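You operate a simulated robot arm through the tools that you are given. There is no shell and no other tool.

Carry out the task below with a simulated two-armed robot. There is one attempt and no reset: what you move stays moved.

TASK
Stack the yellow pin that says "P 40" from the grey top of the steel table on top of the yellow pin labelled "P 25". Then take the bush from the drip tray and put it on the left low shelf of the wooden bench. Then take the jug and leave it on the low shelf of the steel table. Then stack the 41 mm blue socket from the drip tray on top of the 46 mm blue socket. Then take the steel cup and leave it on the top of the wooden bench. Then open the cupboard door, fetch the cream can from the middle shelf of the cupboard and stand it on the board and shut the door again. Then take the card from the top of the wooden bench and put it on the paint table. Then shut the left drawer. Then take the yellow brush and leave it on the orange gasket. Then put the black brush on the top of the wooden bench. Do these in the order given. Set down upright: jug, steel cup, cream can.

The check looks at the end state, three seconds after you hand in, the way a careful person would. Anything else that was tipped, shoved, dropped, spilled or broken makes it a failure.

THE ROBOT
Two 7-joint arms with two-finger parallel grippers on one trunk, on a base that drives. Base frame: it is fixed to the floor where the robot stands at the start and does not move with it; the origin is under the middle of the robot, x ahead of it, y to its left, z up. Lengths are in m, angles in degrees, forces in N, time in s.
The left shoulder is at the start at [0.07, 0.134, 1.076], the right one opposite. With the tool pointing down near the work surface each hand reaches from about 0.1 to 0.64 m from the robot's upright axis, wherever it stands, measured 20 degrees to its own side. Places, roughly: black brush (3x3x17 cm) [0.3, -3.1, 0.9]; blue socket [-2.75, -2.5, 0.75]; board (22x20x2 cm) [-0.8, -3.5, 0.9]; bush (7x7x5 cm) [-2.6, -2.6, 0.8]; card [-0.5, -3.25, 1]; cream can [-2.25, -3.75, 1.25]; cupboard door [-2, -3.8, 1.4]; jug [-2.5, -2.5, 0.75]; left drawer [-0.6, -3.1, 0.7]; left low shelf of the wooden bench [-0.4, -3.4, 0.4]; low shelf of the steel table [-2.8, -2.6, 0.2]; orange gasket [1.25, -2.25, 0.75]; paint table [0.5, -2.9, 0.8]; steel cup (7x7x8 cm) [-2.1, -3.4, 0.8]; top of the wooden bench [-0.8, -3.5, 0.9]; yellow brush (3x3x17 cm) [0, -3.2, 0.9]; yellow pin [-2.5, -3, 0.75]. Payload 1.57 kg a hand.
Tool frame (each hand has its own): the origin (TCP) lies between the finger pads and is the grasp point; the fingertips stand 0.03 m ahead of it; z points along the fingers, y is the line along which they close. The gripper opens to 0.08 m. The fingers are 0.017 m wide and 0.012 m thick; the gripper's body (0.04 by 0.082 m) begins 0.08 m behind the TCP.
Orientation is that of the tool frame in the base frame, as a unit quaternion [w, x, y, z]. With the fingers straight down and closing along the base's y, the tool's x points along the base's -x, its y along +y and its z along -z.

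THE INTERFACE
- The arms move only by the tool apply_moves. It takes "left_targets", "right_targets" or both (then of equal length, played together; a hand with none holds still); each is a list of rows, each an object (a shift or turn left out is 0, a gripper value left out holds the last) with "delta_pos": the shift along the tool's x, y, z in units of 30 mm (1.0 is 30 mm), a list of three; "dr": the turn, a rotation vector about the tool's x, y, z in units of 5 degrees (1.0 is 5 degrees), a list of three; "fingers": the finger opening in m, from 0 to 0.08. In form: [{"delta_pos": [dx, dy, dz], "dr": [wx, wy, wz], "fingers": fingers}, ...]. A call has 1 to 20 rows; each row shifts and turns the commanded pose from where the row before left it, along the tool's axes as they then stand. A call with a number of a shift or a turn outside -1 to 1 is refused whole. Rows are played at 5 a second. More than 0.05 m and 8.6 degrees between two rows, or a gripper value outside its range, and nothing of the call is played. Where a pose cannot be reached the arm comes as near as it can. A force on the tool above 40 N (or 10 N above the force at the start of the call, whichever is more), or a blocked arm, ends the call early, and 0.2 s more pass. The fingers move at their own pace (about 0.153 m/s each) and stop on an object; they squeeze with about 41 N. The grip force told is the motor's: it shows also when the fingers shut on nothing. Time passes only in rows, and 0.2 s behind the last, so rows that do not move let the fingers close. The reply holds the time, the measured pose of the TCP, the force on the tool along the base axes, the opening and the grip force, in the units named above and with some noise, with the torque about the TCP (base axes, N m) and any sound that the robot's microphone picked up.
- Cameras (640 x 400 px; columns grow to the right, rows downward): "scene" is now at [0.132, 0.0091, 1.2942]; the picture's right is [0.11, -0.99, 0.00], its down [-0.67, -0.07, -0.74] and it looks along [0.73, 0.08, -0.68] (base axes); focal length 289 px, centre (320, 200). "left" rides on the left gripper at [0.072, 0.007, -0.122] in its tool frame; the picture's right is [-0.09, 1.00, 0.00], its down [-0.84, -0.08, -0.54] and it looks along [-0.54, -0.05, 0.84] (tool axes); focal length 238 px, centre (320, 200). "right" rides on the right gripper at [0.072, -0.007, -0.122] in its tool frame; the picture's right is [0.09, 1.00, 0.00], its down [-0.84, 0.08, -0.54] and it looks along [-0.54, 0.05, 0.84] (tool axes); focal length 238 px, centre (320, 200). There is no depth. A picture from a camera that has moved, and an enlarged one, comes with that camera's place and axes in the base frame and with its lens.
- capture(camera): a new picture of that camera. The clock stands still meanwhile.
- raise_lower(by): slides the trunk up (or, below 0, down) by that many m; the arms and the scene camera ride with it, the base frame stays. It gives what a move gives, with no picture.
- roll_base(legs): drives the robot by 1 to 6 legs, each [ahead, left, turn to the left] in m, m and degrees, along the robot's own axes; the way and the turn of a leg run together, so that a leg with both is an arc; at most 1.5 m and 180 degrees a leg. The arms and the cameras ride along, it lands a little off, and it stops where it bumps. It gives what a move gives.
- aim_head(pan, tilt): turns the head with the scene camera to pan (to the left, within 86 degrees either way) and tilt (down, from -29 to 69), counted from straight ahead of the robot. It gives what a move gives.
- inspect(camera, box): a new picture of the part [left, top, right, bottom] of that camera's present view, enlarged. The clock stands still meanwhile.
- close_job(): hands the job in; it is judged then, once.

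Places have to be worked out from the pictures, the camera data and where the tool is seen. Open the grippers and draw the arms clear of the work before you hand the job in, unless the task says otherwise.

The tools are called after ">>>" as a command line: name --argument value ..., lists and objects as JSON in quotes. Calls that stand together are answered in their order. apply_moves: Moves the arms, as the interface text tells. Its arguments: {"type":"object","properties":{"left_targets":{"type":"array","items":{"type":"object","properties":{"delta_pos":{"type":"array","items":{"type":"number"}},"dr":{"type":"array","items":{"type":"number"}},"fingers":{"type":"number"}}}},"right_targets":{"type":"array","items":{"type":"object","properties":{"delta_pos":{"type":"array","items":{"type":"number"}},"dr":{"type":"array","items":{"type":"number"}},"fingers":{"type":"number"}}}}},"required":[]} The other tools are called the same way: raise_lower (by) slides the trunk up or down; roll_base (legs) drives the base; aim_head (pan, tilt) turns the head that bears the scene camera; capture (camera) takes a picture; inspect (camera, box) takes an enlarged picture of a part of a camera's view; close_job () hands the job in.

At the start:

```text
time_s: 0.0
left_position: [0.487, 0.232, 1.0456]
left_tcp_rot: [0.001, 0.0, 1.0, 0.0]
left_ft_force: [-0.3, 0.0, 0.1]
left_wrist_torque: [0.01, 0.02, 0.01]
left_width: 0.0801
left_finger_force: 0.1
right_position: [0.4572, -0.2438, 1.0473]
right_tcp_rot: [0.0, 0.0, 1.0, 0.0]
right_ft_force: [0.1, 0.6, -1.0]
right_wrist_torque: [-0.01, -0.01, 0.04]
right_width: 0.0798
right_finger_force: 0.0
trunk travel left (down, up): [-0.65, 0.29]
robot x, y, heading: [0.0035, -0.0018, 0.2]
head pan, tilt: [6.1, 42.6]
```

scene: 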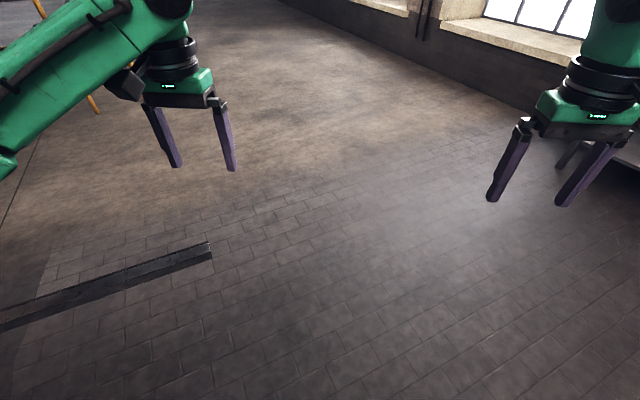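
right: 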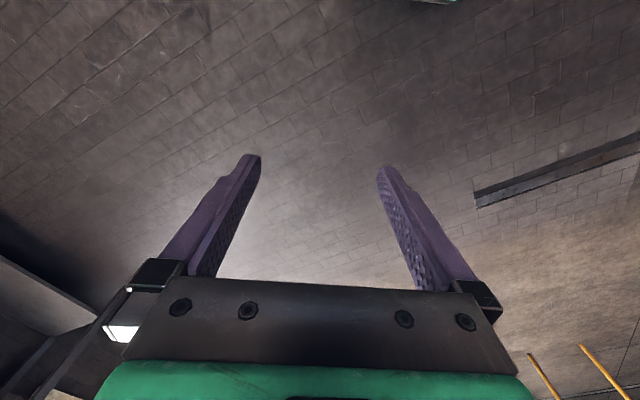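
left: 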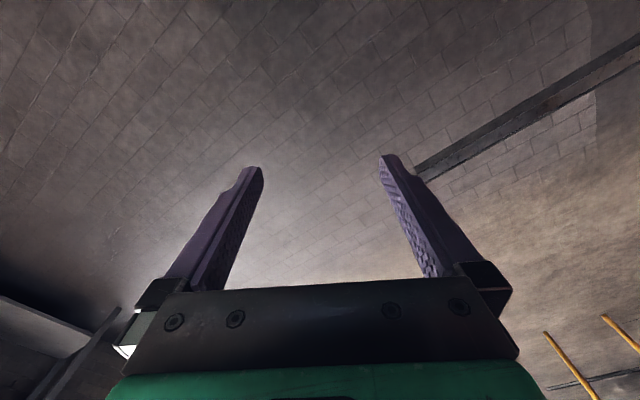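

I begin by looking around: the work lies to the right and behind, so I turn the head to the right.

>>> aim_head --pan -80 --tilt 15

>>> capture --camera "scene"

```text
time_s: 1.6
left_position: [0.4872, 0.2322, 1.0466]
left_tcp_rot: [0.0, 0.0, 1.0, -0.001]
left_ft_force: [-0.5, 0.2, -0.5]
left_wrist_torque: [0.02, 0.0, 0.01]
left_width: 0.0801
left_finger_force: 0.0
right_position: [0.4584, -0.244, 1.0462]
right_tcp_rot: [0.0, 0.001, 1.0, 0.0]
right_ft_force: [0.5, -0.3, 0.1]
right_wrist_torque: [-0.01, -0.01, 0.0]
right_width: 0.0798
right_finger_force: 0.1
trunk travel left (down, up): [-0.65, 0.29]
robot x, y, heading: [-0.0002, 0.0005, 0.0]
head pan, tilt: [-80.0, 15.0]
```

```text
taken
camera scene: at [0.0656, -0.0917, 1.3376], right [-0.98, -0.17, 0.0], down [-0.05, 0.26, -0.97], along [0.17, -0.95, -0.26], focal length 289 px, centre (320, 200)
```

scene: 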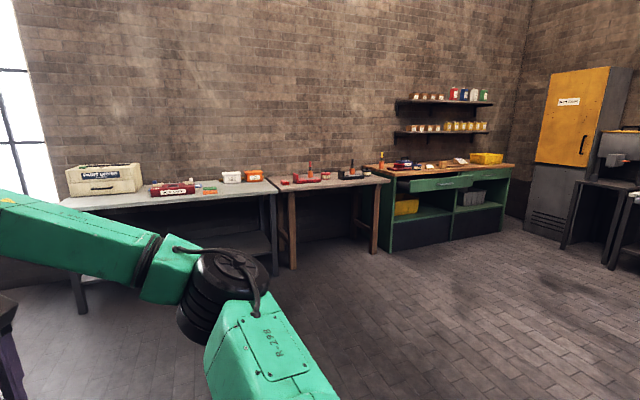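

The wooden bench, cupboard and tables stand along the far wall (y ≈ -3.5). I turn the robot on the spot to the right so that I can look at it all.

>>> roll_base --legs '[[0, 0, -120]]'

>>> aim_head --pan -10 --tilt 15

>>> capture --camera "scene"

```text
time_s: 6.9
left_position: [-0.0292, -0.5387, 1.0469]
left_tcp_rot: [0.0, 0.859, 0.511, 0.0]
left_ft_force: [0.4, 1.0, -0.1]
left_wrist_torque: [-0.02, -0.02, 0.0]
left_width: 0.0803
left_finger_force: 0.0
right_position: [-0.4331, -0.2856, 1.0473]
right_tcp_rot: [0.001, 0.859, 0.511, 0.0]
right_ft_force: [-0.2, 0.4, 0.9]
right_wrist_torque: [0.0, 0.03, 0.04]
right_width: 0.0801
right_finger_force: 0.1
trunk travel left (down, up): [-0.65, 0.29]
robot x, y, heading: [0.001, 0.0018, -118.5]
head pan, tilt: [-80.0, 15.0]
```

```text
time_s: 8.3
left_position: [-0.0274, -0.5388, 1.0464]
left_tcp_rot: [0.0, 0.86, 0.511, 0.0]
left_ft_force: [0.1, 0.1, 0.1]
left_wrist_torque: [0.0, 0.01, 0.0]
left_width: 0.08
left_finger_force: 0.0
right_position: [-0.4329, -0.2854, 1.0467]
right_tcp_rot: [-0.001, 0.859, 0.511, -0.001]
right_ft_force: [0.2, -0.2, 0.1]
right_wrist_torque: [0.02, -0.01, -0.04]
right_width: 0.0801
right_finger_force: 0.1
trunk travel left (down, up): [-0.65, 0.29]
robot x, y, heading: [0.0032, 0.0003, -118.4]
head pan, tilt: [-10.0, 15.0]
```

```text
taken
camera scene: at [-0.0831, -0.1169, 1.3376], right [-0.78, 0.62, 0.0], down [0.16, 0.2, -0.97], along [-0.6, -0.76, -0.26], focal length 289 px, centre (320, 200)
```

scene: 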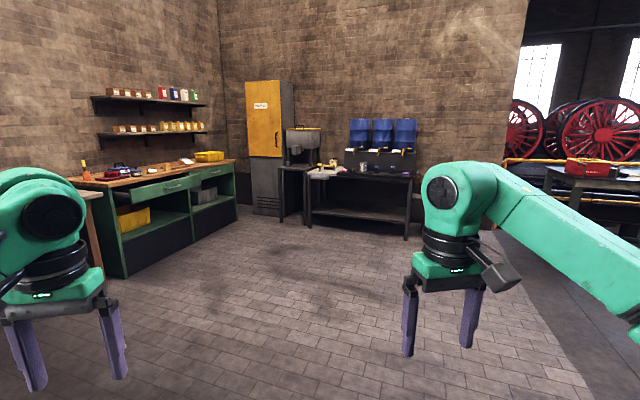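

The steel table stands ahead on the right, the cupboard in the corner. I zoom in on each part.

>>> inspect --camera "scene" --box '[270, 110, 430, 210]'

>>> inspect --camera "scene" --box '[70, 130, 250, 240]'

```text
4.00 times, centred on (350, 160) of scene
camera zoom: at [-0.0831, -0.1169, 1.3376], right [-0.78, 0.62, 0.0], down [0.16, 0.2, -0.97], along [-0.6, -0.76, -0.26], focal length 1158 px, centre (200, 360)
```

zoom: 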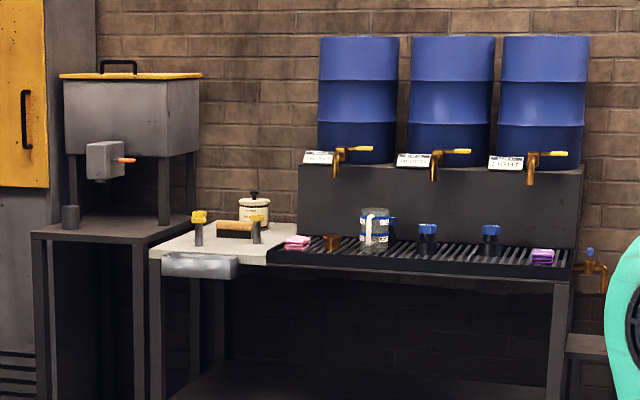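

```text
3.56 times, centred on (160, 185) of scene
camera zoom: at [-0.0831, -0.1169, 1.3376], right [-0.78, 0.62, 0.0], down [0.16, 0.2, -0.97], along [-0.6, -0.76, -0.26], focal length 1029 px, centre (889, 253)
```

zoom: 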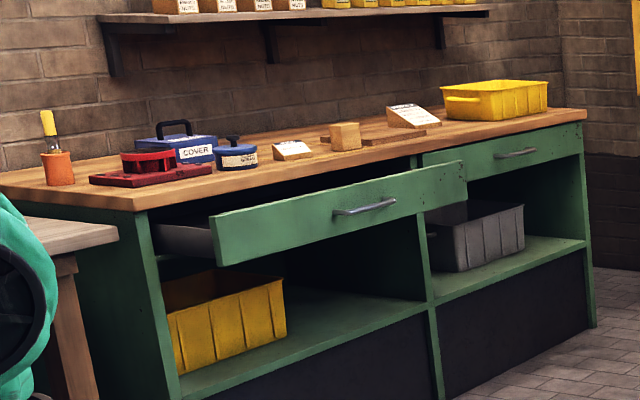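

The way is clear: I drive to about (-1.2, -2.2) and turn to face the steel table (heading 180).

>>> roll_base --legs '[[1.3, 0, 0], [1.2, 0, 0], [0, 0, -61.6]]'

>>> aim_head --pan 10 --tilt 20

>>> capture --camera "scene"

```text
time_s: 23.5
left_position: [-1.7289, -2.4303, 1.0469]
left_tcp_rot: [0.0, 1.0, -0.023, 0.0]
left_ft_force: [-0.3, -1.2, 0.6]
left_wrist_torque: [0.0, -0.01, -0.01]
left_width: 0.08
left_finger_force: 0.1
right_position: [-1.6766, -1.9568, 1.0465]
right_tcp_rot: [0.0, 1.0, -0.024, 0.0]
right_ft_force: [-0.2, 0.5, -0.1]
right_wrist_torque: [-0.01, -0.01, -0.03]
right_width: 0.08
right_finger_force: 0.0
trunk travel left (down, up): [-0.65, 0.29]
robot x, y, heading: [-1.2305, -2.2235, 177.2]
head pan, tilt: [-10.0, 15.0]
```

```text
time_s: 24.3
left_position: [-1.7289, -2.4305, 1.0462]
left_tcp_rot: [0.001, 1.0, -0.024, 0.0]
left_ft_force: [0.4, 0.4, 0.3]
left_wrist_torque: [0.03, 0.01, 0.03]
left_width: 0.0801
left_finger_force: 0.0
right_position: [-1.6766, -1.9564, 1.0464]
right_tcp_rot: [-0.001, 1.0, -0.023, 0.0]
right_ft_force: [0.3, 0.5, 0.1]
right_wrist_torque: [0.0, -0.02, -0.01]
right_width: 0.0798
right_finger_force: 0.1
trunk travel left (down, up): [-0.65, 0.29]
robot x, y, heading: [-1.2263, -2.2197, 177.5]
head pan, tilt: [10.0, 20.0]
```

```text
taken
camera scene: at [-1.3745, -2.2307, 1.3294], right [-0.13, 0.99, 0.0], down [0.34, 0.04, -0.94], along [-0.93, -0.12, -0.34], focal length 289 px, centre (320, 200)
```

scene: 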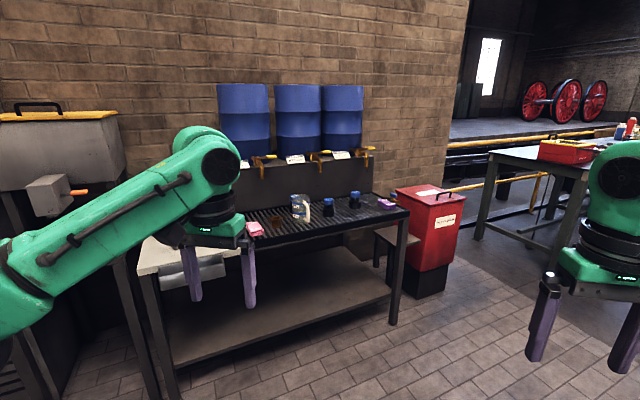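

The table front edge runs obliquely (about 30° off the y axis), so I turn left to face it squarely and look again.

>>> roll_base --legs '[[0, 0, 34]]'

>>> aim_head --pan 0 --tilt 25

>>> capture --camera "scene"

```text
time_s: 26.3
left_position: [-1.5284, -2.671, 1.0469]
left_tcp_rot: [0.0, 0.963, 0.269, 0.0]
left_ft_force: [0.3, 0.2, -1.3]
left_wrist_torque: [-0.01, -0.03, 0.0]
left_width: 0.0802
left_finger_force: 0.1
right_position: [-1.7494, -2.2486, 1.0472]
right_tcp_rot: [0.0, 0.964, 0.267, 0.0]
right_ft_force: [0.0, -0.2, -0.3]
right_wrist_torque: [-0.03, 0.0, -0.02]
right_width: 0.0799
right_finger_force: 0.0
trunk travel left (down, up): [-0.65, 0.29]
robot x, y, heading: [-1.2298, -2.2241, -149.0]
head pan, tilt: [10.0, 20.0]
```

```text
time_s: 27.1
left_position: [-1.5299, -2.6713, 1.0463]
left_tcp_rot: [0.0, 0.963, 0.268, 0.0]
left_ft_force: [0.3, -0.2, -0.5]
left_wrist_torque: [0.02, 0.0, -0.02]
left_width: 0.0804
left_finger_force: 0.0
right_position: [-1.7488, -2.2485, 1.046]
right_tcp_rot: [-0.001, 0.963, 0.269, 0.0]
right_ft_force: [0.2, -0.4, -0.3]
right_wrist_torque: [0.0, 0.0, -0.01]
right_width: 0.0799
right_finger_force: 0.0
trunk travel left (down, up): [-0.65, 0.29]
robot x, y, heading: [-1.2328, -2.2195, -149.2]
head pan, tilt: [0.0, 25.0]
```

```text
taken
camera scene: at [-1.3539, -2.295, 1.3214], right [-0.52, 0.86, 0.0], down [0.36, 0.22, -0.91], along [-0.78, -0.47, -0.42], focal length 289 px, centre (320, 200)
```

scene: 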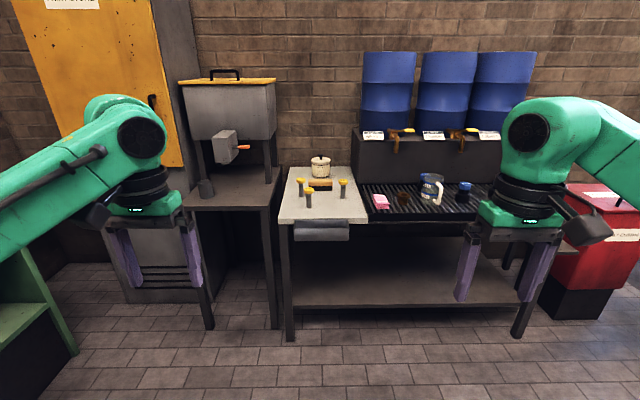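

Now the table is nearly square in view. I enlarge the grey top and the drip tray.

>>> inspect --camera "scene" --box '[270, 140, 390, 215]'

>>> inspect --camera "scene" --box '[350, 120, 510, 220]'

>>> inspect --camera "scene" --box '[130, 40, 290, 220]'

```text
5.33 times, centred on (330, 178) of scene
camera zoom: at [-1.3539, -2.295, 1.3214], right [-0.52, 0.86, 0.0], down [0.36, 0.22, -0.91], along [-0.78, -0.47, -0.42], focal length 1544 px, centre (267, 320)
```

zoom: 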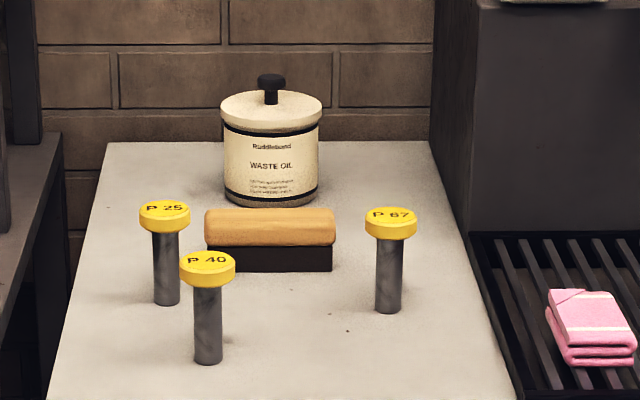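

```text
4.00 times, centred on (430, 170) of scene
camera zoom: at [-1.3539, -2.295, 1.3214], right [-0.52, 0.86, 0.0], down [0.36, 0.22, -0.91], along [-0.78, -0.47, -0.42], focal length 1158 px, centre (-120, 320)
```

zoom: 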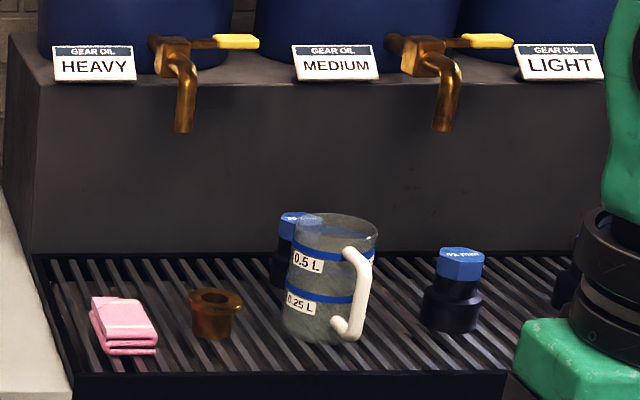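

```text
2.22 times, centred on (210, 130) of scene
camera zoom: at [-1.3539, -2.295, 1.3214], right [-0.52, 0.86, 0.0], down [0.36, 0.22, -0.91], along [-0.78, -0.47, -0.42], focal length 643 px, centre (564, 356)
```

zoom: 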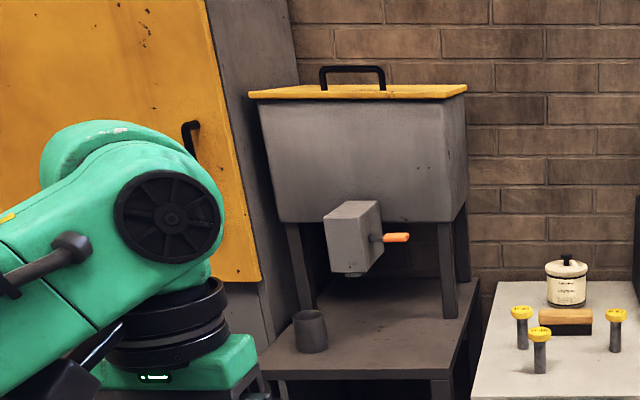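

I find the pins at about P40 (-2.31,-2.92), P25 (-2.39,-3.02), P67 (-2.48,-2.84), heights ≈ 0.09 m, with the table facing heading ≈ -148°. I drive nearer, most of the way, and check.

>>> roll_base --legs '[[0.6, -0.12, 1.2]]'

>>> aim_head --pan 10 --tilt 42

>>> capture --camera "scene"

>>> capture --camera "left"

```text
time_s: 30.5
left_position: [-2.1132, -2.8811, 1.0468]
left_tcp_rot: [0.0, 0.964, 0.267, 0.0]
left_ft_force: [-0.5, -0.3, -0.3]
left_wrist_torque: [-0.02, 0.01, 0.01]
left_width: 0.0798
left_finger_force: 0.0
right_position: [-2.3326, -2.4582, 1.0474]
right_tcp_rot: [0.0, 0.964, 0.267, -0.001]
right_ft_force: [0.2, -0.6, 0.2]
right_wrist_torque: [0.02, 0.01, -0.01]
right_width: 0.0802
right_finger_force: 0.0
trunk travel left (down, up): [-0.65, 0.29]
robot x, y, heading: [-1.8146, -2.4337, -149.0]
head pan, tilt: [0.0, 25.0]
```

```text
time_s: 31.3
left_position: [-2.1133, -2.8809, 1.0471]
left_tcp_rot: [0.0, 0.963, 0.268, 0.0]
left_ft_force: [0.3, -0.2, 0.5]
left_wrist_torque: [-0.01, 0.03, 0.01]
left_width: 0.0799
left_finger_force: 0.1
right_position: [-2.3329, -2.4573, 1.0468]
right_tcp_rot: [0.0, 0.964, 0.267, 0.0]
right_ft_force: [0.5, 0.5, -0.1]
right_wrist_torque: [0.0, -0.01, 0.0]
right_width: 0.0799
right_finger_force: 0.0
trunk travel left (down, up): [-0.65, 0.29]
robot x, y, heading: [-1.8147, -2.4312, -149.1]
head pan, tilt: [10.0, 42.0]
```

```text
taken
camera scene: at [-1.9221, -2.5121, 1.2951], right [-0.66, 0.75, 0.0], down [0.5, 0.44, -0.74], along [-0.56, -0.49, -0.67], focal length 289 px, centre (320, 200)
```

scene: 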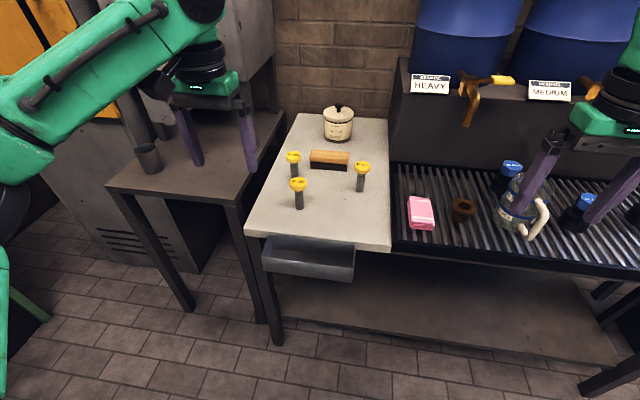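

```text
taken
camera left: at [-2.0473, -2.8498, 1.1678], right [0.43, -0.9, 0.0], down [-0.76, -0.37, 0.54], along [-0.49, -0.24, -0.84], focal length 238 px, centre (320, 200)
```

left: 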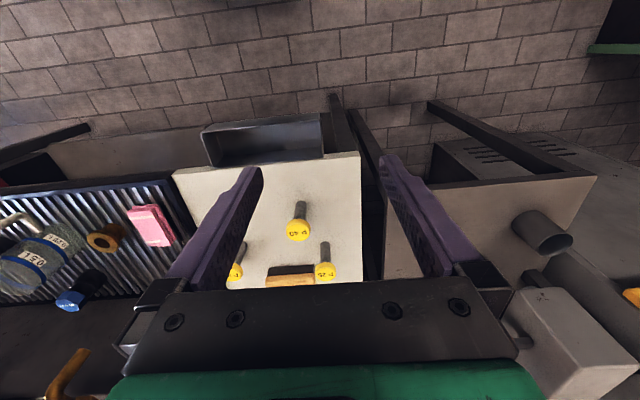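

I enlarge the grey top to measure the pins exactly from this nearer viewpoint.

>>> inspect --camera "scene" --box '[250, 120, 410, 220]'

>>> inspect --camera "left" --box '[200, 170, 360, 290]'

```text
4.00 times, centred on (330, 170) of scene
camera zoom: at [-1.9221, -2.5121, 1.2951], right [-0.66, 0.75, 0.0], down [0.5, 0.44, -0.74], along [-0.56, -0.49, -0.67], focal length 1158 px, centre (280, 320)
```

zoom: 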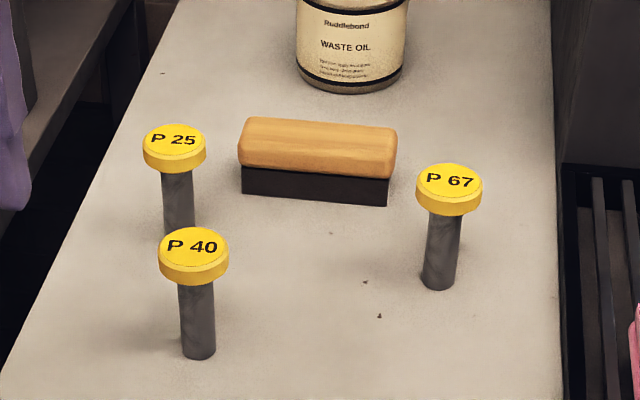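

```text
3.33 times, centred on (280, 230) of left
camera zoom: at [-2.0473, -2.8498, 1.1678], right [0.43, -0.9, 0.0], down [-0.76, -0.37, 0.54], along [-0.49, -0.24, -0.84], focal length 794 px, centre (453, 100)
```

zoom: 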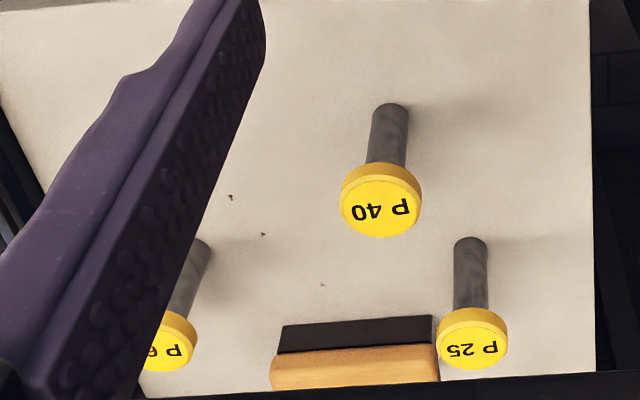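

Both views agree: P40 head top at (-2.325,-2.938,0.829), P25 at (-2.409,-3.037,0.829), table top z≈0.74. I look down to see how much room there is between my base and the table.

>>> aim_head --pan 0 --tilt 69

>>> capture --camera "scene"

```text
time_s: 32.2
left_position: [-2.1127, -2.8817, 1.0465]
left_tcp_rot: [0.0, 0.964, 0.267, 0.0]
left_ft_force: [0.6, 0.4, 0.6]
left_wrist_torque: [-0.04, 0.03, 0.03]
left_width: 0.08
left_finger_force: 0.1
right_position: [-2.3326, -2.4593, 1.046]
right_tcp_rot: [0.0, 0.964, 0.267, 0.0]
right_ft_force: [0.9, -0.3, 0.8]
right_wrist_torque: [0.0, -0.01, 0.01]
right_width: 0.0796
right_finger_force: 0.1
trunk travel left (down, up): [-0.65, 0.29]
robot x, y, heading: [-1.8185, -2.4337, -148.9]
head pan, tilt: [0.0, 68.8]
```

```text
taken
camera scene: at [-1.9069, -2.4861, 1.2619], right [-0.52, 0.86, 0.0], down [0.8, 0.48, -0.36], along [-0.31, -0.19, -0.93], focal length 289 px, centre (320, 200)
```

scene: 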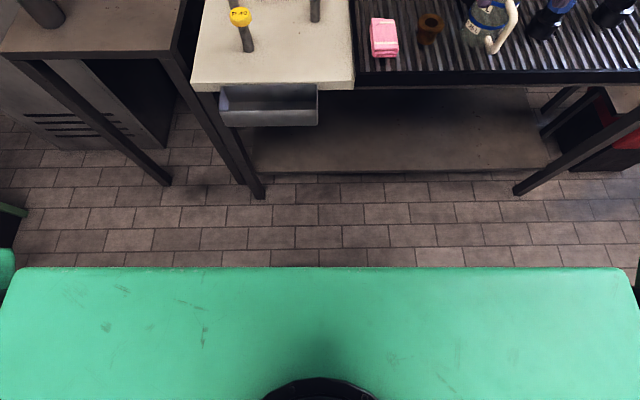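

The torso plate hides the base, so the base reaches at most 0.28 m ahead; the table edge is 0.56 m ahead. I drive 0.24 m forward.

>>> roll_base --legs '[[0.24, 0, 0]]'

>>> capture --camera "left"

>>> aim_head --pan 15 --tilt 50

>>> capture --camera "scene"

```text
time_s: 34.0
left_position: [-2.3212, -3.0079, 1.048]
left_tcp_rot: [0.0, 0.964, 0.267, 0.0]
left_ft_force: [0.7, 0.9, -0.6]
left_wrist_torque: [0.0, -0.05, 0.03]
left_width: 0.0799
left_finger_force: 0.0
right_position: [-2.5418, -2.5836, 1.0468]
right_tcp_rot: [0.0, 0.963, 0.268, 0.0]
right_ft_force: [-1.2, 0.3, -0.2]
right_wrist_torque: [-0.01, -0.03, 0.02]
right_width: 0.0798
right_finger_force: 0.0
trunk travel left (down, up): [-0.65, 0.29]
robot x, y, heading: [-2.0231, -2.5575, -149.1]
head pan, tilt: [0.0, 68.8]
```

```text
taken
camera left: at [-2.2558, -2.9747, 1.1681], right [0.43, -0.9, 0.0], down [-0.76, -0.36, 0.54], along [-0.49, -0.23, -0.84], focal length 238 px, centre (320, 200)
```

left: 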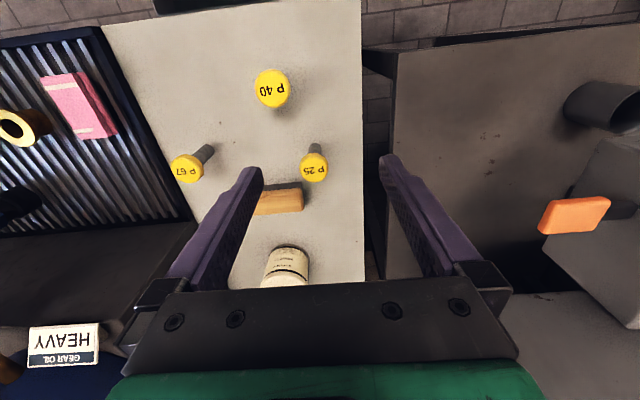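

```text
time_s: 34.9
left_position: [-2.3214, -3.0068, 1.0465]
left_tcp_rot: [0.0, 0.964, 0.268, -0.001]
left_ft_force: [-0.1, 0.3, -0.6]
left_wrist_torque: [0.0, 0.01, 0.03]
left_width: 0.0798
left_finger_force: 0.1
right_position: [-2.5401, -2.5829, 1.0459]
right_tcp_rot: [0.0, 0.964, 0.267, -0.001]
right_ft_force: [0.2, 0.3, -0.5]
right_wrist_torque: [0.01, 0.01, 0.0]
right_width: 0.0801
right_finger_force: 0.0
trunk travel left (down, up): [-0.65, 0.29]
robot x, y, heading: [-2.0245, -2.5576, -148.8]
head pan, tilt: [15.0, 50.0]
```

```text
taken
camera scene: at [-2.1212, -2.6379, 1.2838], right [-0.72, 0.7, 0.0], down [0.53, 0.55, -0.64], along [-0.45, -0.46, -0.77], focal length 289 px, centre (320, 200)
```

scene: 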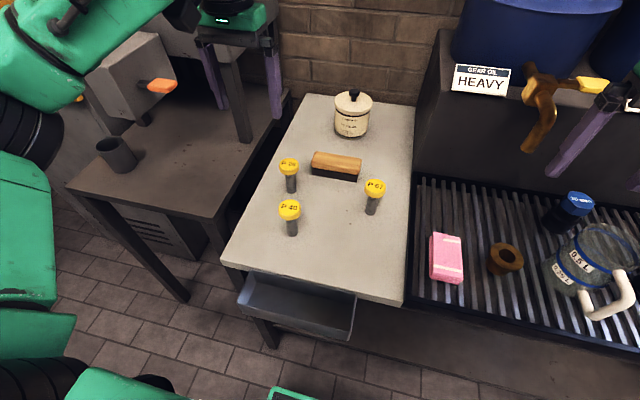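

The right hand hangs near a tap, so I draw it back 0.15 m; meanwhile I enlarge the left wrist view for the pins.

>>> apply_moves --right_targets '[{"delta_pos": [1, 0, 0]}, {"delta_pos": [1, 0, 0]}, {"delta_pos": [1, 0, 0]}, {"delta_pos": [1, 0, 0]}, {"delta_pos": [1, 0, 0]}]'

>>> inspect --camera "left" --box '[160, 50, 360, 190]'

>>> inspect --camera "scene" --box '[230, 130, 430, 260]'

```text
time_s: 36.1
left_position: [-2.3221, -3.0054, 1.047]
left_tcp_rot: [0.001, 0.964, 0.267, 0.0]
left_ft_force: [0.0, -0.1, 0.2]
left_wrist_torque: [-0.02, 0.02, 0.01]
left_width: 0.0802
left_finger_force: 0.0
right_position: [-2.4125, -2.5075, 1.0496]
right_tcp_rot: [0.001, 0.964, 0.267, -0.001]
right_ft_force: [0.3, 0.9, 0.0]
right_wrist_torque: [-0.01, 0.0, 0.0]
right_width: 0.0803
right_finger_force: 0.1
trunk travel left (down, up): [-0.65, 0.29]
robot x, y, heading: [-2.0216, -2.5611, -149.1]
head pan, tilt: [15.0, 50.0]
```

```text
2.86 times, centred on (260, 120) of left
camera zoom: at [-2.2551, -2.9742, 1.1685], right [0.43, -0.9, 0.0], down [-0.76, -0.36, 0.54], along [-0.49, -0.24, -0.84], focal length 681 px, centre (491, 429)
```

zoom: 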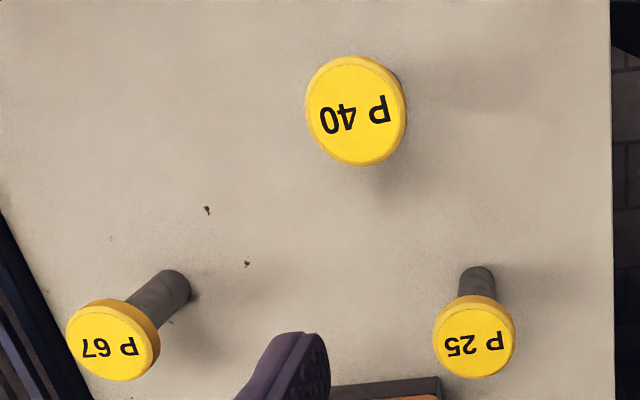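

```text
3.08 times, centred on (330, 195) of scene
camera zoom: at [-2.1199, -2.6371, 1.284], right [-0.72, 0.69, 0.0], down [0.53, 0.55, -0.64], along [-0.45, -0.46, -0.77], focal length 890 px, centre (289, 215)
```

zoom: 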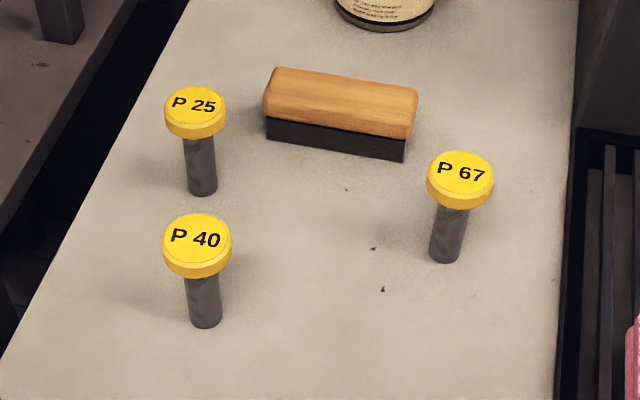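

Measurements agree: P40 at (-2.325,-2.939), P25 at (-2.407,-3.037). I bring the left hand above P40 and lower partway.

>>> apply_moves --left_targets '[{"delta_pos": [0.53, -0.975, 0], "fingers": 0.08}, {"delta_pos": [0.53, -0.975, 0]}, {"delta_pos": [0, 0, 1]}, {"delta_pos": [0, 0, 1]}, {"delta_pos": [0, 0, 1]}, {"delta_pos": [0, 0, 1]}, {"delta_pos": [0, 0, 1]}, {"delta_pos": [0, 0, 0]}]'

>>> capture --camera "left"

>>> capture --camera "scene"

```text
time_s: 37.9
left_position: [-2.3246, -2.9376, 0.8975]
left_tcp_rot: [0.001, 0.964, 0.267, 0.0]
left_ft_force: [-0.4, 0.1, 0.4]
left_wrist_torque: [0.0, -0.01, -0.01]
left_width: 0.0798
left_finger_force: 0.0
right_position: [-2.4134, -2.5075, 1.0486]
right_tcp_rot: [0.0, 0.964, 0.267, 0.0]
right_ft_force: [0.4, -0.3, 0.3]
right_wrist_torque: [0.04, 0.02, -0.01]
right_width: 0.0798
right_finger_force: 0.1
trunk travel left (down, up): [-0.65, 0.29]
robot x, y, heading: [-2.0244, -2.5561, -149.4]
head pan, tilt: [15.0, 50.0]
```

```text
taken
camera left: at [-2.2579, -2.9064, 1.0182], right [0.43, -0.9, 0.0], down [-0.76, -0.36, 0.54], along [-0.49, -0.23, -0.84], focal length 238 px, centre (320, 200)
```

left: 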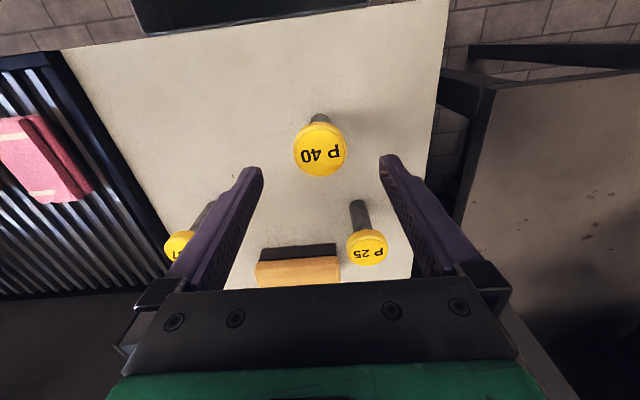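

```text
taken
camera scene: at [-2.1211, -2.6378, 1.2839], right [-0.72, 0.69, 0.0], down [0.53, 0.55, -0.64], along [-0.45, -0.46, -0.77], focal length 289 px, centre (320, 200)
```

scene: 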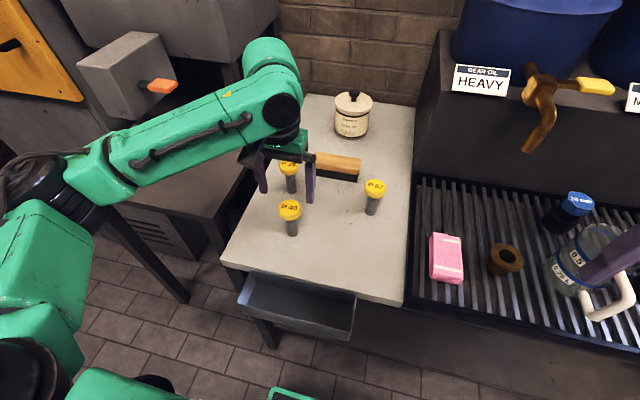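

P40 sits at tool offset about (-5 mm, 0) – well aligned. I lower 0.08 m and close the fingers on the head.

>>> apply_moves --left_targets '[{"delta_pos": [-0.13, 0, 0.9]}, {"delta_pos": [0, 0, 0.9]}, {"delta_pos": [0, 0, 0.9]}, {"delta_pos": [0, 0, 0]}, {"delta_pos": [0, 0, 0], "fingers": 0.02}, {"delta_pos": [0, 0, 0]}, {"delta_pos": [0, 0, 0]}]'

>>> capture --camera "left"

```text
time_s: 39.5
left_position: [-2.3293, -2.9407, 0.8148]
left_tcp_rot: [0.0, 0.964, 0.267, 0.0]
left_ft_force: [-1.5, 0.0, 0.2]
left_wrist_torque: [0.03, 0.07, -0.01]
left_width: 0.0455
left_finger_force: 40.4
right_position: [-2.4157, -2.5079, 1.0485]
right_tcp_rot: [0.001, 0.964, 0.267, 0.001]
right_ft_force: [-0.5, 0.5, 1.0]
right_wrist_torque: [0.03, 0.0, 0.0]
right_width: 0.08
right_finger_force: 0.0
trunk travel left (down, up): [-0.65, 0.29]
robot x, y, heading: [-2.0238, -2.555, -148.9]
head pan, tilt: [15.0, 50.0]
```

```text
taken
camera left: at [-2.2639, -2.9101, 0.9358], right [0.43, -0.9, 0.0], down [-0.76, -0.36, 0.54], along [-0.49, -0.23, -0.84], focal length 238 px, centre (320, 200)
```

left: 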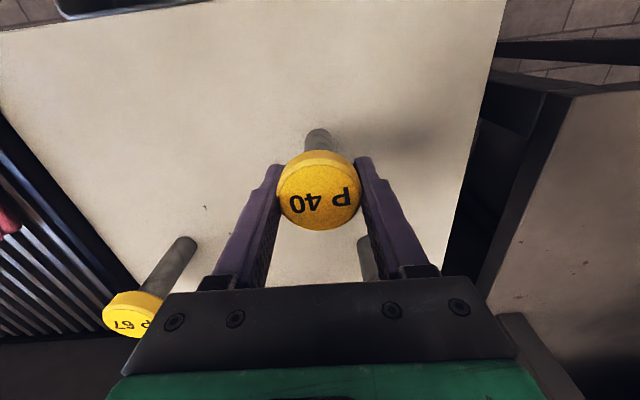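

Head gripped (45 mm). I lift 0.12 m and look to measure where P25 lies relative to the held pin.

>>> apply_moves --left_targets '[{"delta_pos": [0, 0, -0.5]}, {"delta_pos": [0, 0, -1]}, {"delta_pos": [0, 0, -1]}, {"delta_pos": [0, 0, -1]}, {"delta_pos": [0, 0, -0.6]}, {"delta_pos": [0, 0, 0]}]'

>>> capture --camera "left"

>>> inspect --camera "scene" --box '[200, 110, 420, 250]'

```text
time_s: 40.9
left_position: [-2.3283, -2.9428, 0.9368]
left_tcp_rot: [-0.001, 0.964, 0.267, 0.001]
left_ft_force: [0.0, 0.3, -5.2]
left_wrist_torque: [0.01, 0.05, 0.0]
left_width: 0.0452
left_finger_force: 41.0
right_position: [-2.4142, -2.5087, 1.0492]
right_tcp_rot: [0.0, 0.963, 0.268, 0.0]
right_ft_force: [-0.2, 0.2, -0.2]
right_wrist_torque: [-0.03, -0.01, 0.04]
right_width: 0.0801
right_finger_force: 0.0
trunk travel left (down, up): [-0.65, 0.29]
robot x, y, heading: [-2.0237, -2.5545, -148.8]
head pan, tilt: [15.0, 50.0]
```

```text
taken
camera left: at [-2.2633, -2.9104, 1.0594], right [0.43, -0.9, 0.0], down [-0.76, -0.37, 0.54], along [-0.49, -0.23, -0.84], focal length 238 px, centre (320, 200)
```

left: 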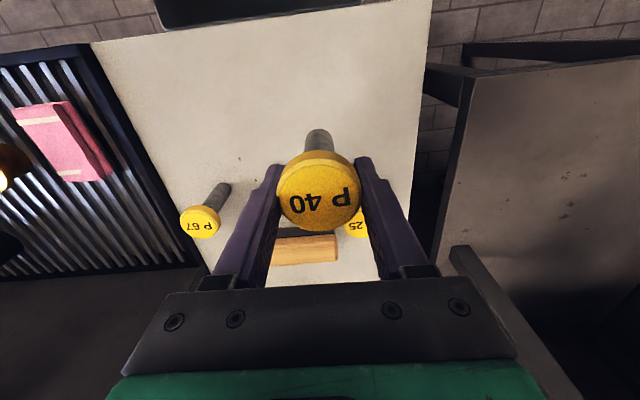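

```text
2.86 times, centred on (310, 180) of scene
camera zoom: at [-2.1218, -2.6387, 1.2837], right [-0.72, 0.69, 0.0], down [0.53, 0.55, -0.64], along [-0.45, -0.46, -0.77], focal length 827 px, centre (349, 257)
```

zoom: 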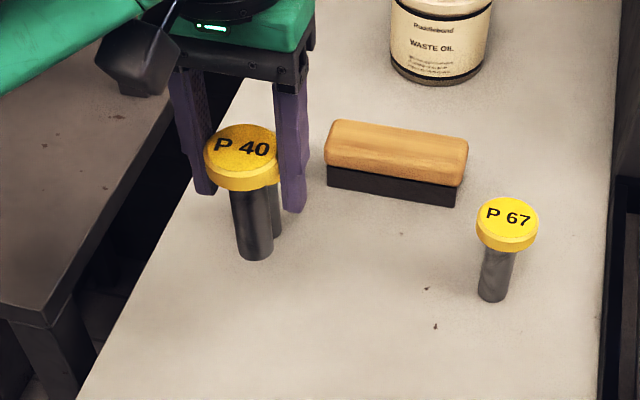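

The pin hangs straight. I carry it over P25 by tool (-0.120, +0.040) and check alignment from the head camera before lowering.

>>> apply_moves --left_targets '[{"delta_pos": [-0.5, 0.17, 0]}, {"delta_pos": [-1, 0.335, 0]}, {"delta_pos": [-1, 0.335, 0]}, {"delta_pos": [-1, 0.335, 0]}, {"delta_pos": [-0.5, 0.165, 0]}, {"delta_pos": [0, 0, 0]}, {"delta_pos": [0, 0, 0]}]'

>>> inspect --camera "scene" --box '[230, 100, 390, 220]'

>>> capture --camera "left"

```text
time_s: 42.5
left_position: [-2.4104, -3.0398, 0.94]
left_tcp_rot: [0.001, 0.964, 0.267, 0.001]
left_ft_force: [-0.5, -1.0, -5.2]
left_wrist_torque: [-0.01, -0.02, 0.02]
left_width: 0.0453
left_finger_force: 40.6
right_position: [-2.4151, -2.5091, 1.0491]
right_tcp_rot: [-0.001, 0.963, 0.268, 0.0]
right_ft_force: [-0.8, 0.6, -0.8]
right_wrist_torque: [-0.03, 0.0, 0.03]
right_width: 0.0799
right_finger_force: 0.1
trunk travel left (down, up): [-0.65, 0.29]
robot x, y, heading: [-2.024, -2.5552, -149.0]
head pan, tilt: [15.0, 50.0]
```

```text
3.33 times, centred on (310, 160) of scene
camera zoom: at [-2.122, -2.6388, 1.2837], right [-0.72, 0.69, 0.0], down [0.53, 0.55, -0.64], along [-0.45, -0.46, -0.77], focal length 965 px, centre (353, 333)
```

zoom: 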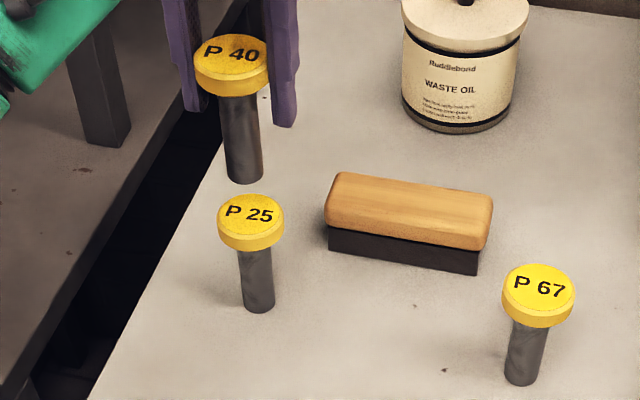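

```text
taken
camera left: at [-2.3454, -3.0078, 1.0611], right [0.43, -0.9, 0.0], down [-0.76, -0.36, 0.54], along [-0.49, -0.23, -0.84], focal length 238 px, centre (320, 200)
```

left: 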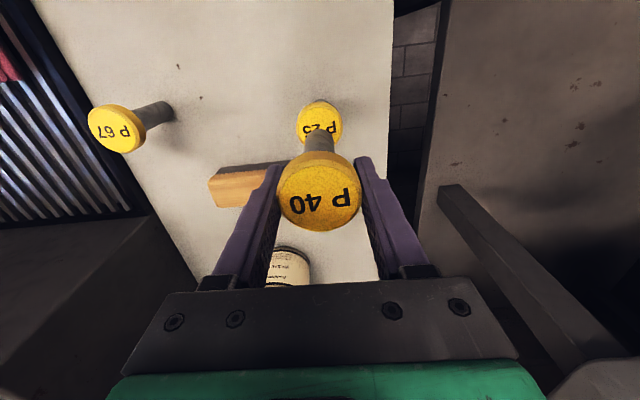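

I zoom the wrist view to compare the stem's lower end with P25's head, as the two cameras differ by a few millimetres.

>>> inspect --camera "left" --box '[260, 90, 380, 240]'

>>> inspect --camera "scene" --box '[270, 105, 330, 200]'

```text
2.67 times, centred on (320, 165) of left
camera zoom: at [-2.3454, -3.0078, 1.0611], right [0.43, -0.9, 0.0], down [-0.76, -0.36, 0.54], along [-0.49, -0.23, -0.84], focal length 636 px, centre (320, 293)
```

zoom: 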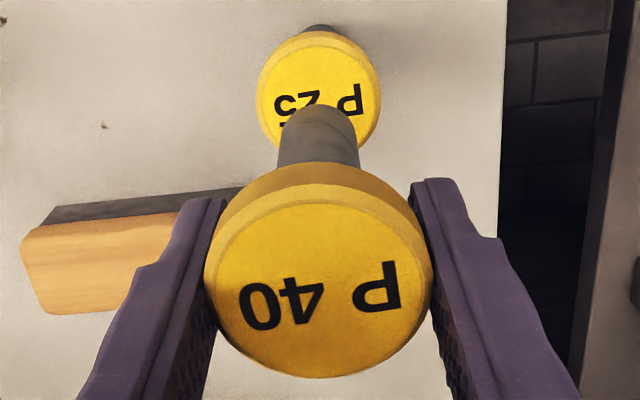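

```text
4.21 times, centred on (300, 152) of scene
camera zoom: at [-2.122, -2.6388, 1.2837], right [-0.72, 0.69, 0.0], down [0.53, 0.55, -0.64], along [-0.45, -0.46, -0.77], focal length 1219 px, centre (404, 400)
```

zoom: 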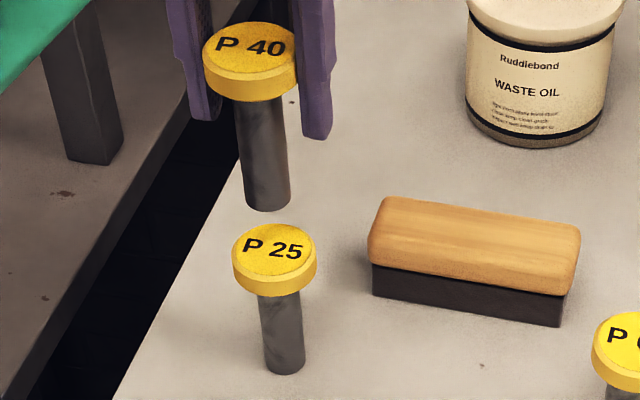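

Both cameras put the offset at under 4 mm, which is good. I lower 31 mm, then creep down in small steps until the weight transfers.

>>> apply_moves --left_targets '[{"delta_pos": [0, 0, 0.4]}, {"delta_pos": [0, 0, 0.4]}, {"delta_pos": [0, 0, 0.24]}, {"delta_pos": [0, 0, 0]}]'

>>> inspect --camera "scene" --box '[270, 105, 330, 200]'

```text
time_s: 43.5
left_position: [-2.4098, -3.0399, 0.9068]
left_tcp_rot: [-0.001, 0.964, 0.267, 0.001]
left_ft_force: [0.2, 0.1, -4.9]
left_wrist_torque: [0.03, 0.02, -0.01]
left_width: 0.0453
left_finger_force: 40.9
right_position: [-2.4149, -2.5085, 1.0475]
right_tcp_rot: [0.001, 0.964, 0.267, 0.0]
right_ft_force: [-0.6, -0.6, 0.5]
right_wrist_torque: [-0.02, 0.01, 0.01]
right_width: 0.08
right_finger_force: 0.1
trunk travel left (down, up): [-0.65, 0.29]
robot x, y, heading: [-2.0227, -2.5566, -148.9]
head pan, tilt: [15.0, 50.0]
```

```text
4.21 times, centred on (300, 152) of scene
camera zoom: at [-2.1218, -2.6387, 1.2837], right [-0.72, 0.69, 0.0], down [0.53, 0.55, -0.64], along [-0.45, -0.46, -0.77], focal length 1219 px, centre (404, 400)
```

zoom: 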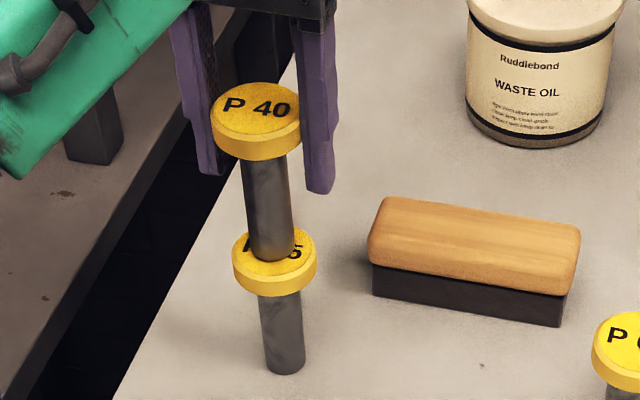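

Not in contact yet (force still -4.9 N). I creep down 1.5 mm per row.

>>> apply_moves --left_targets '[{"delta_pos": [0, 0, 0.05]}, {"delta_pos": [0, 0, 0.05]}, {"delta_pos": [0, 0, 0]}]'

```text
time_s: 44.3
left_position: [-2.4098, -3.0391, 0.9052]
left_tcp_rot: [0.0, 0.964, 0.267, -0.002]
left_ft_force: [-0.5, -2.7, 7.5]
left_wrist_torque: [-0.35, 0.04, -0.01]
left_width: 0.0451
left_finger_force: 40.8
right_position: [-2.4148, -2.5077, 1.0493]
right_tcp_rot: [0.0, 0.963, 0.268, 0.0]
right_ft_force: [0.1, 0.4, 0.3]
right_wrist_torque: [0.0, 0.02, 0.01]
right_width: 0.0803
right_finger_force: 0.1
trunk travel left (down, up): [-0.65, 0.29]
robot x, y, heading: [-2.0252, -2.5576, -149.0]
head pan, tilt: [15.0, 50.0]
```

Contact made (+7.5 N). I ease up about 1 mm to relax the push and check the stack.

>>> apply_moves --left_targets '[{"delta_pos": [0, 0, -0.03]}, {"delta_pos": [0, 0, 0]}]'

>>> inspect --camera "scene" --box '[270, 105, 330, 200]'

>>> inspect --camera "left" --box '[260, 90, 380, 240]'

```text
time_s: 44.9
left_position: [-2.4109, -3.0365, 0.9056]
left_tcp_rot: [0.0, 0.964, 0.267, -0.001]
left_ft_force: [-0.3, -3.6, 6.9]
left_wrist_torque: [-0.38, 0.09, -0.02]
left_width: 0.0449
left_finger_force: 40.9
right_position: [-2.4142, -2.5082, 1.0497]
right_tcp_rot: [-0.001, 0.963, 0.268, 0.0]
right_ft_force: [-0.7, -0.2, -0.1]
right_wrist_torque: [0.02, -0.02, 0.01]
right_width: 0.0798
right_finger_force: 0.1
trunk travel left (down, up): [-0.65, 0.29]
robot x, y, heading: [-2.0224, -2.5569, -149.1]
head pan, tilt: [15.0, 50.0]
```

```text
4.21 times, centred on (300, 152) of scene
camera zoom: at [-2.1206, -2.6376, 1.284], right [-0.72, 0.69, 0.0], down [0.53, 0.55, -0.64], along [-0.45, -0.46, -0.77], focal length 1219 px, centre (404, 400)
```

zoom: 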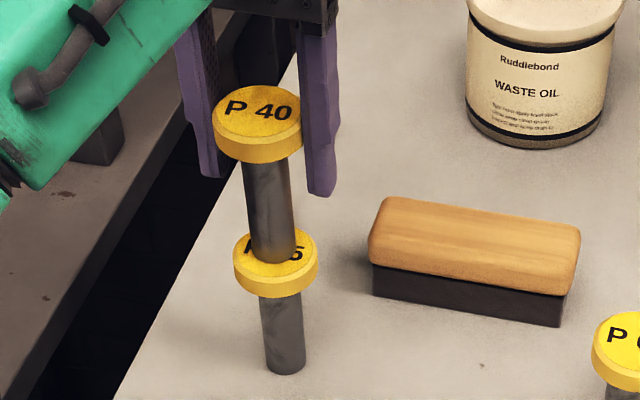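

```text
2.67 times, centred on (320, 165) of left
camera zoom: at [-2.344, -3.0061, 1.0268], right [0.43, -0.9, 0.0], down [-0.76, -0.36, 0.54], along [-0.49, -0.24, -0.84], focal length 636 px, centre (320, 293)
```

zoom: 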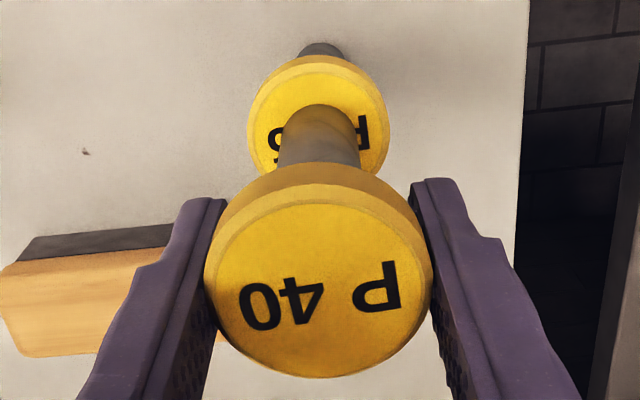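

Alignment looks good in both views (within 3 mm). I ease another millimetre, then open the fingers.

>>> apply_moves --left_targets '[{"delta_pos": [0, 0, -0.03]}, {"delta_pos": [0, 0, 0]}]'

```text
time_s: 45.5
left_position: [-2.4104, -3.0387, 0.9057]
left_tcp_rot: [-0.001, 0.964, 0.267, 0.001]
left_ft_force: [-0.3, -2.1, 2.8]
left_wrist_torque: [-0.27, 0.05, -0.01]
left_width: 0.0452
left_finger_force: 41.5
right_position: [-2.4134, -2.5093, 1.0487]
right_tcp_rot: [0.0, 0.964, 0.267, 0.001]
right_ft_force: [0.5, 1.5, -0.2]
right_wrist_torque: [0.03, -0.03, -0.01]
right_width: 0.0799
right_finger_force: 0.1
trunk travel left (down, up): [-0.65, 0.29]
robot x, y, heading: [-2.0232, -2.5584, -149.1]
head pan, tilt: [15.0, 50.0]
```

Load is nearly balanced now; one more small ease, then open the fingers gradually.

>>> apply_moves --left_targets '[{"delta_pos": [0, 0, -0.03]}, {"delta_pos": [0, 0, 0]}, {"fingers": 0.05}, {"fingers": 0.06}, {"fingers": 0.08}, {"delta_pos": [0, 0, 0]}, {"delta_pos": [0, 0, 0]}]'

>>> inspect --camera "scene" --box '[250, 85, 350, 200]'

>>> capture --camera "left"

```text
time_s: 47.1
left_position: [-2.4098, -3.0371, 0.906]
left_tcp_rot: [-0.001, 0.964, 0.267, 0.0]
left_ft_force: [0.2, -0.3, -0.6]
left_wrist_torque: [0.02, 0.01, -0.02]
left_width: 0.0797
left_finger_force: 0.1
right_position: [-2.4144, -2.5079, 1.0481]
right_tcp_rot: [0.0, 0.964, 0.267, 0.0]
right_ft_force: [0.1, 0.4, 0.0]
right_wrist_torque: [-0.01, 0.0, -0.01]
right_width: 0.0801
right_finger_force: 0.1
trunk travel left (down, up): [-0.65, 0.29]
robot x, y, heading: [-2.0231, -2.5541, -149.0]
head pan, tilt: [15.0, 50.0]
```

```text
3.48 times, centred on (300, 142) of scene
camera zoom: at [-2.1212, -2.638, 1.2838], right [-0.72, 0.69, 0.0], down [0.53, 0.55, -0.64], along [-0.45, -0.46, -0.77], focal length 1007 px, centre (390, 400)
```

zoom: 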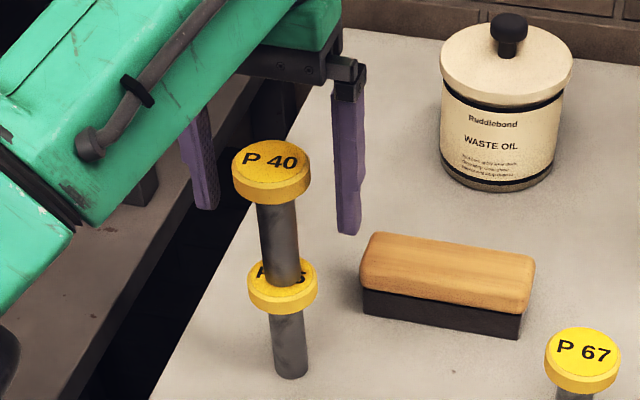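

```text
taken
camera left: at [-2.3448, -3.0061, 1.028], right [0.43, -0.9, 0.0], down [-0.76, -0.36, 0.54], along [-0.49, -0.23, -0.84], focal length 238 px, centre (320, 200)
```

left: 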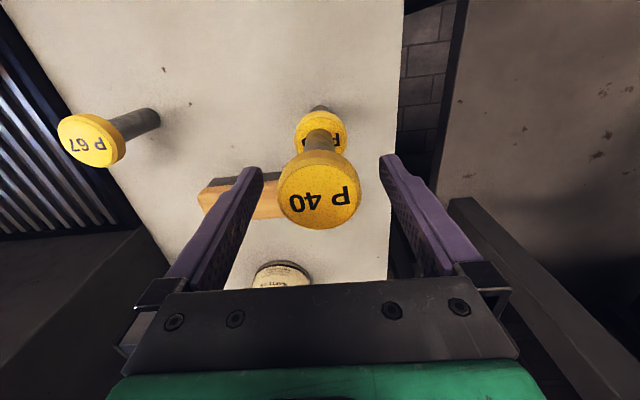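

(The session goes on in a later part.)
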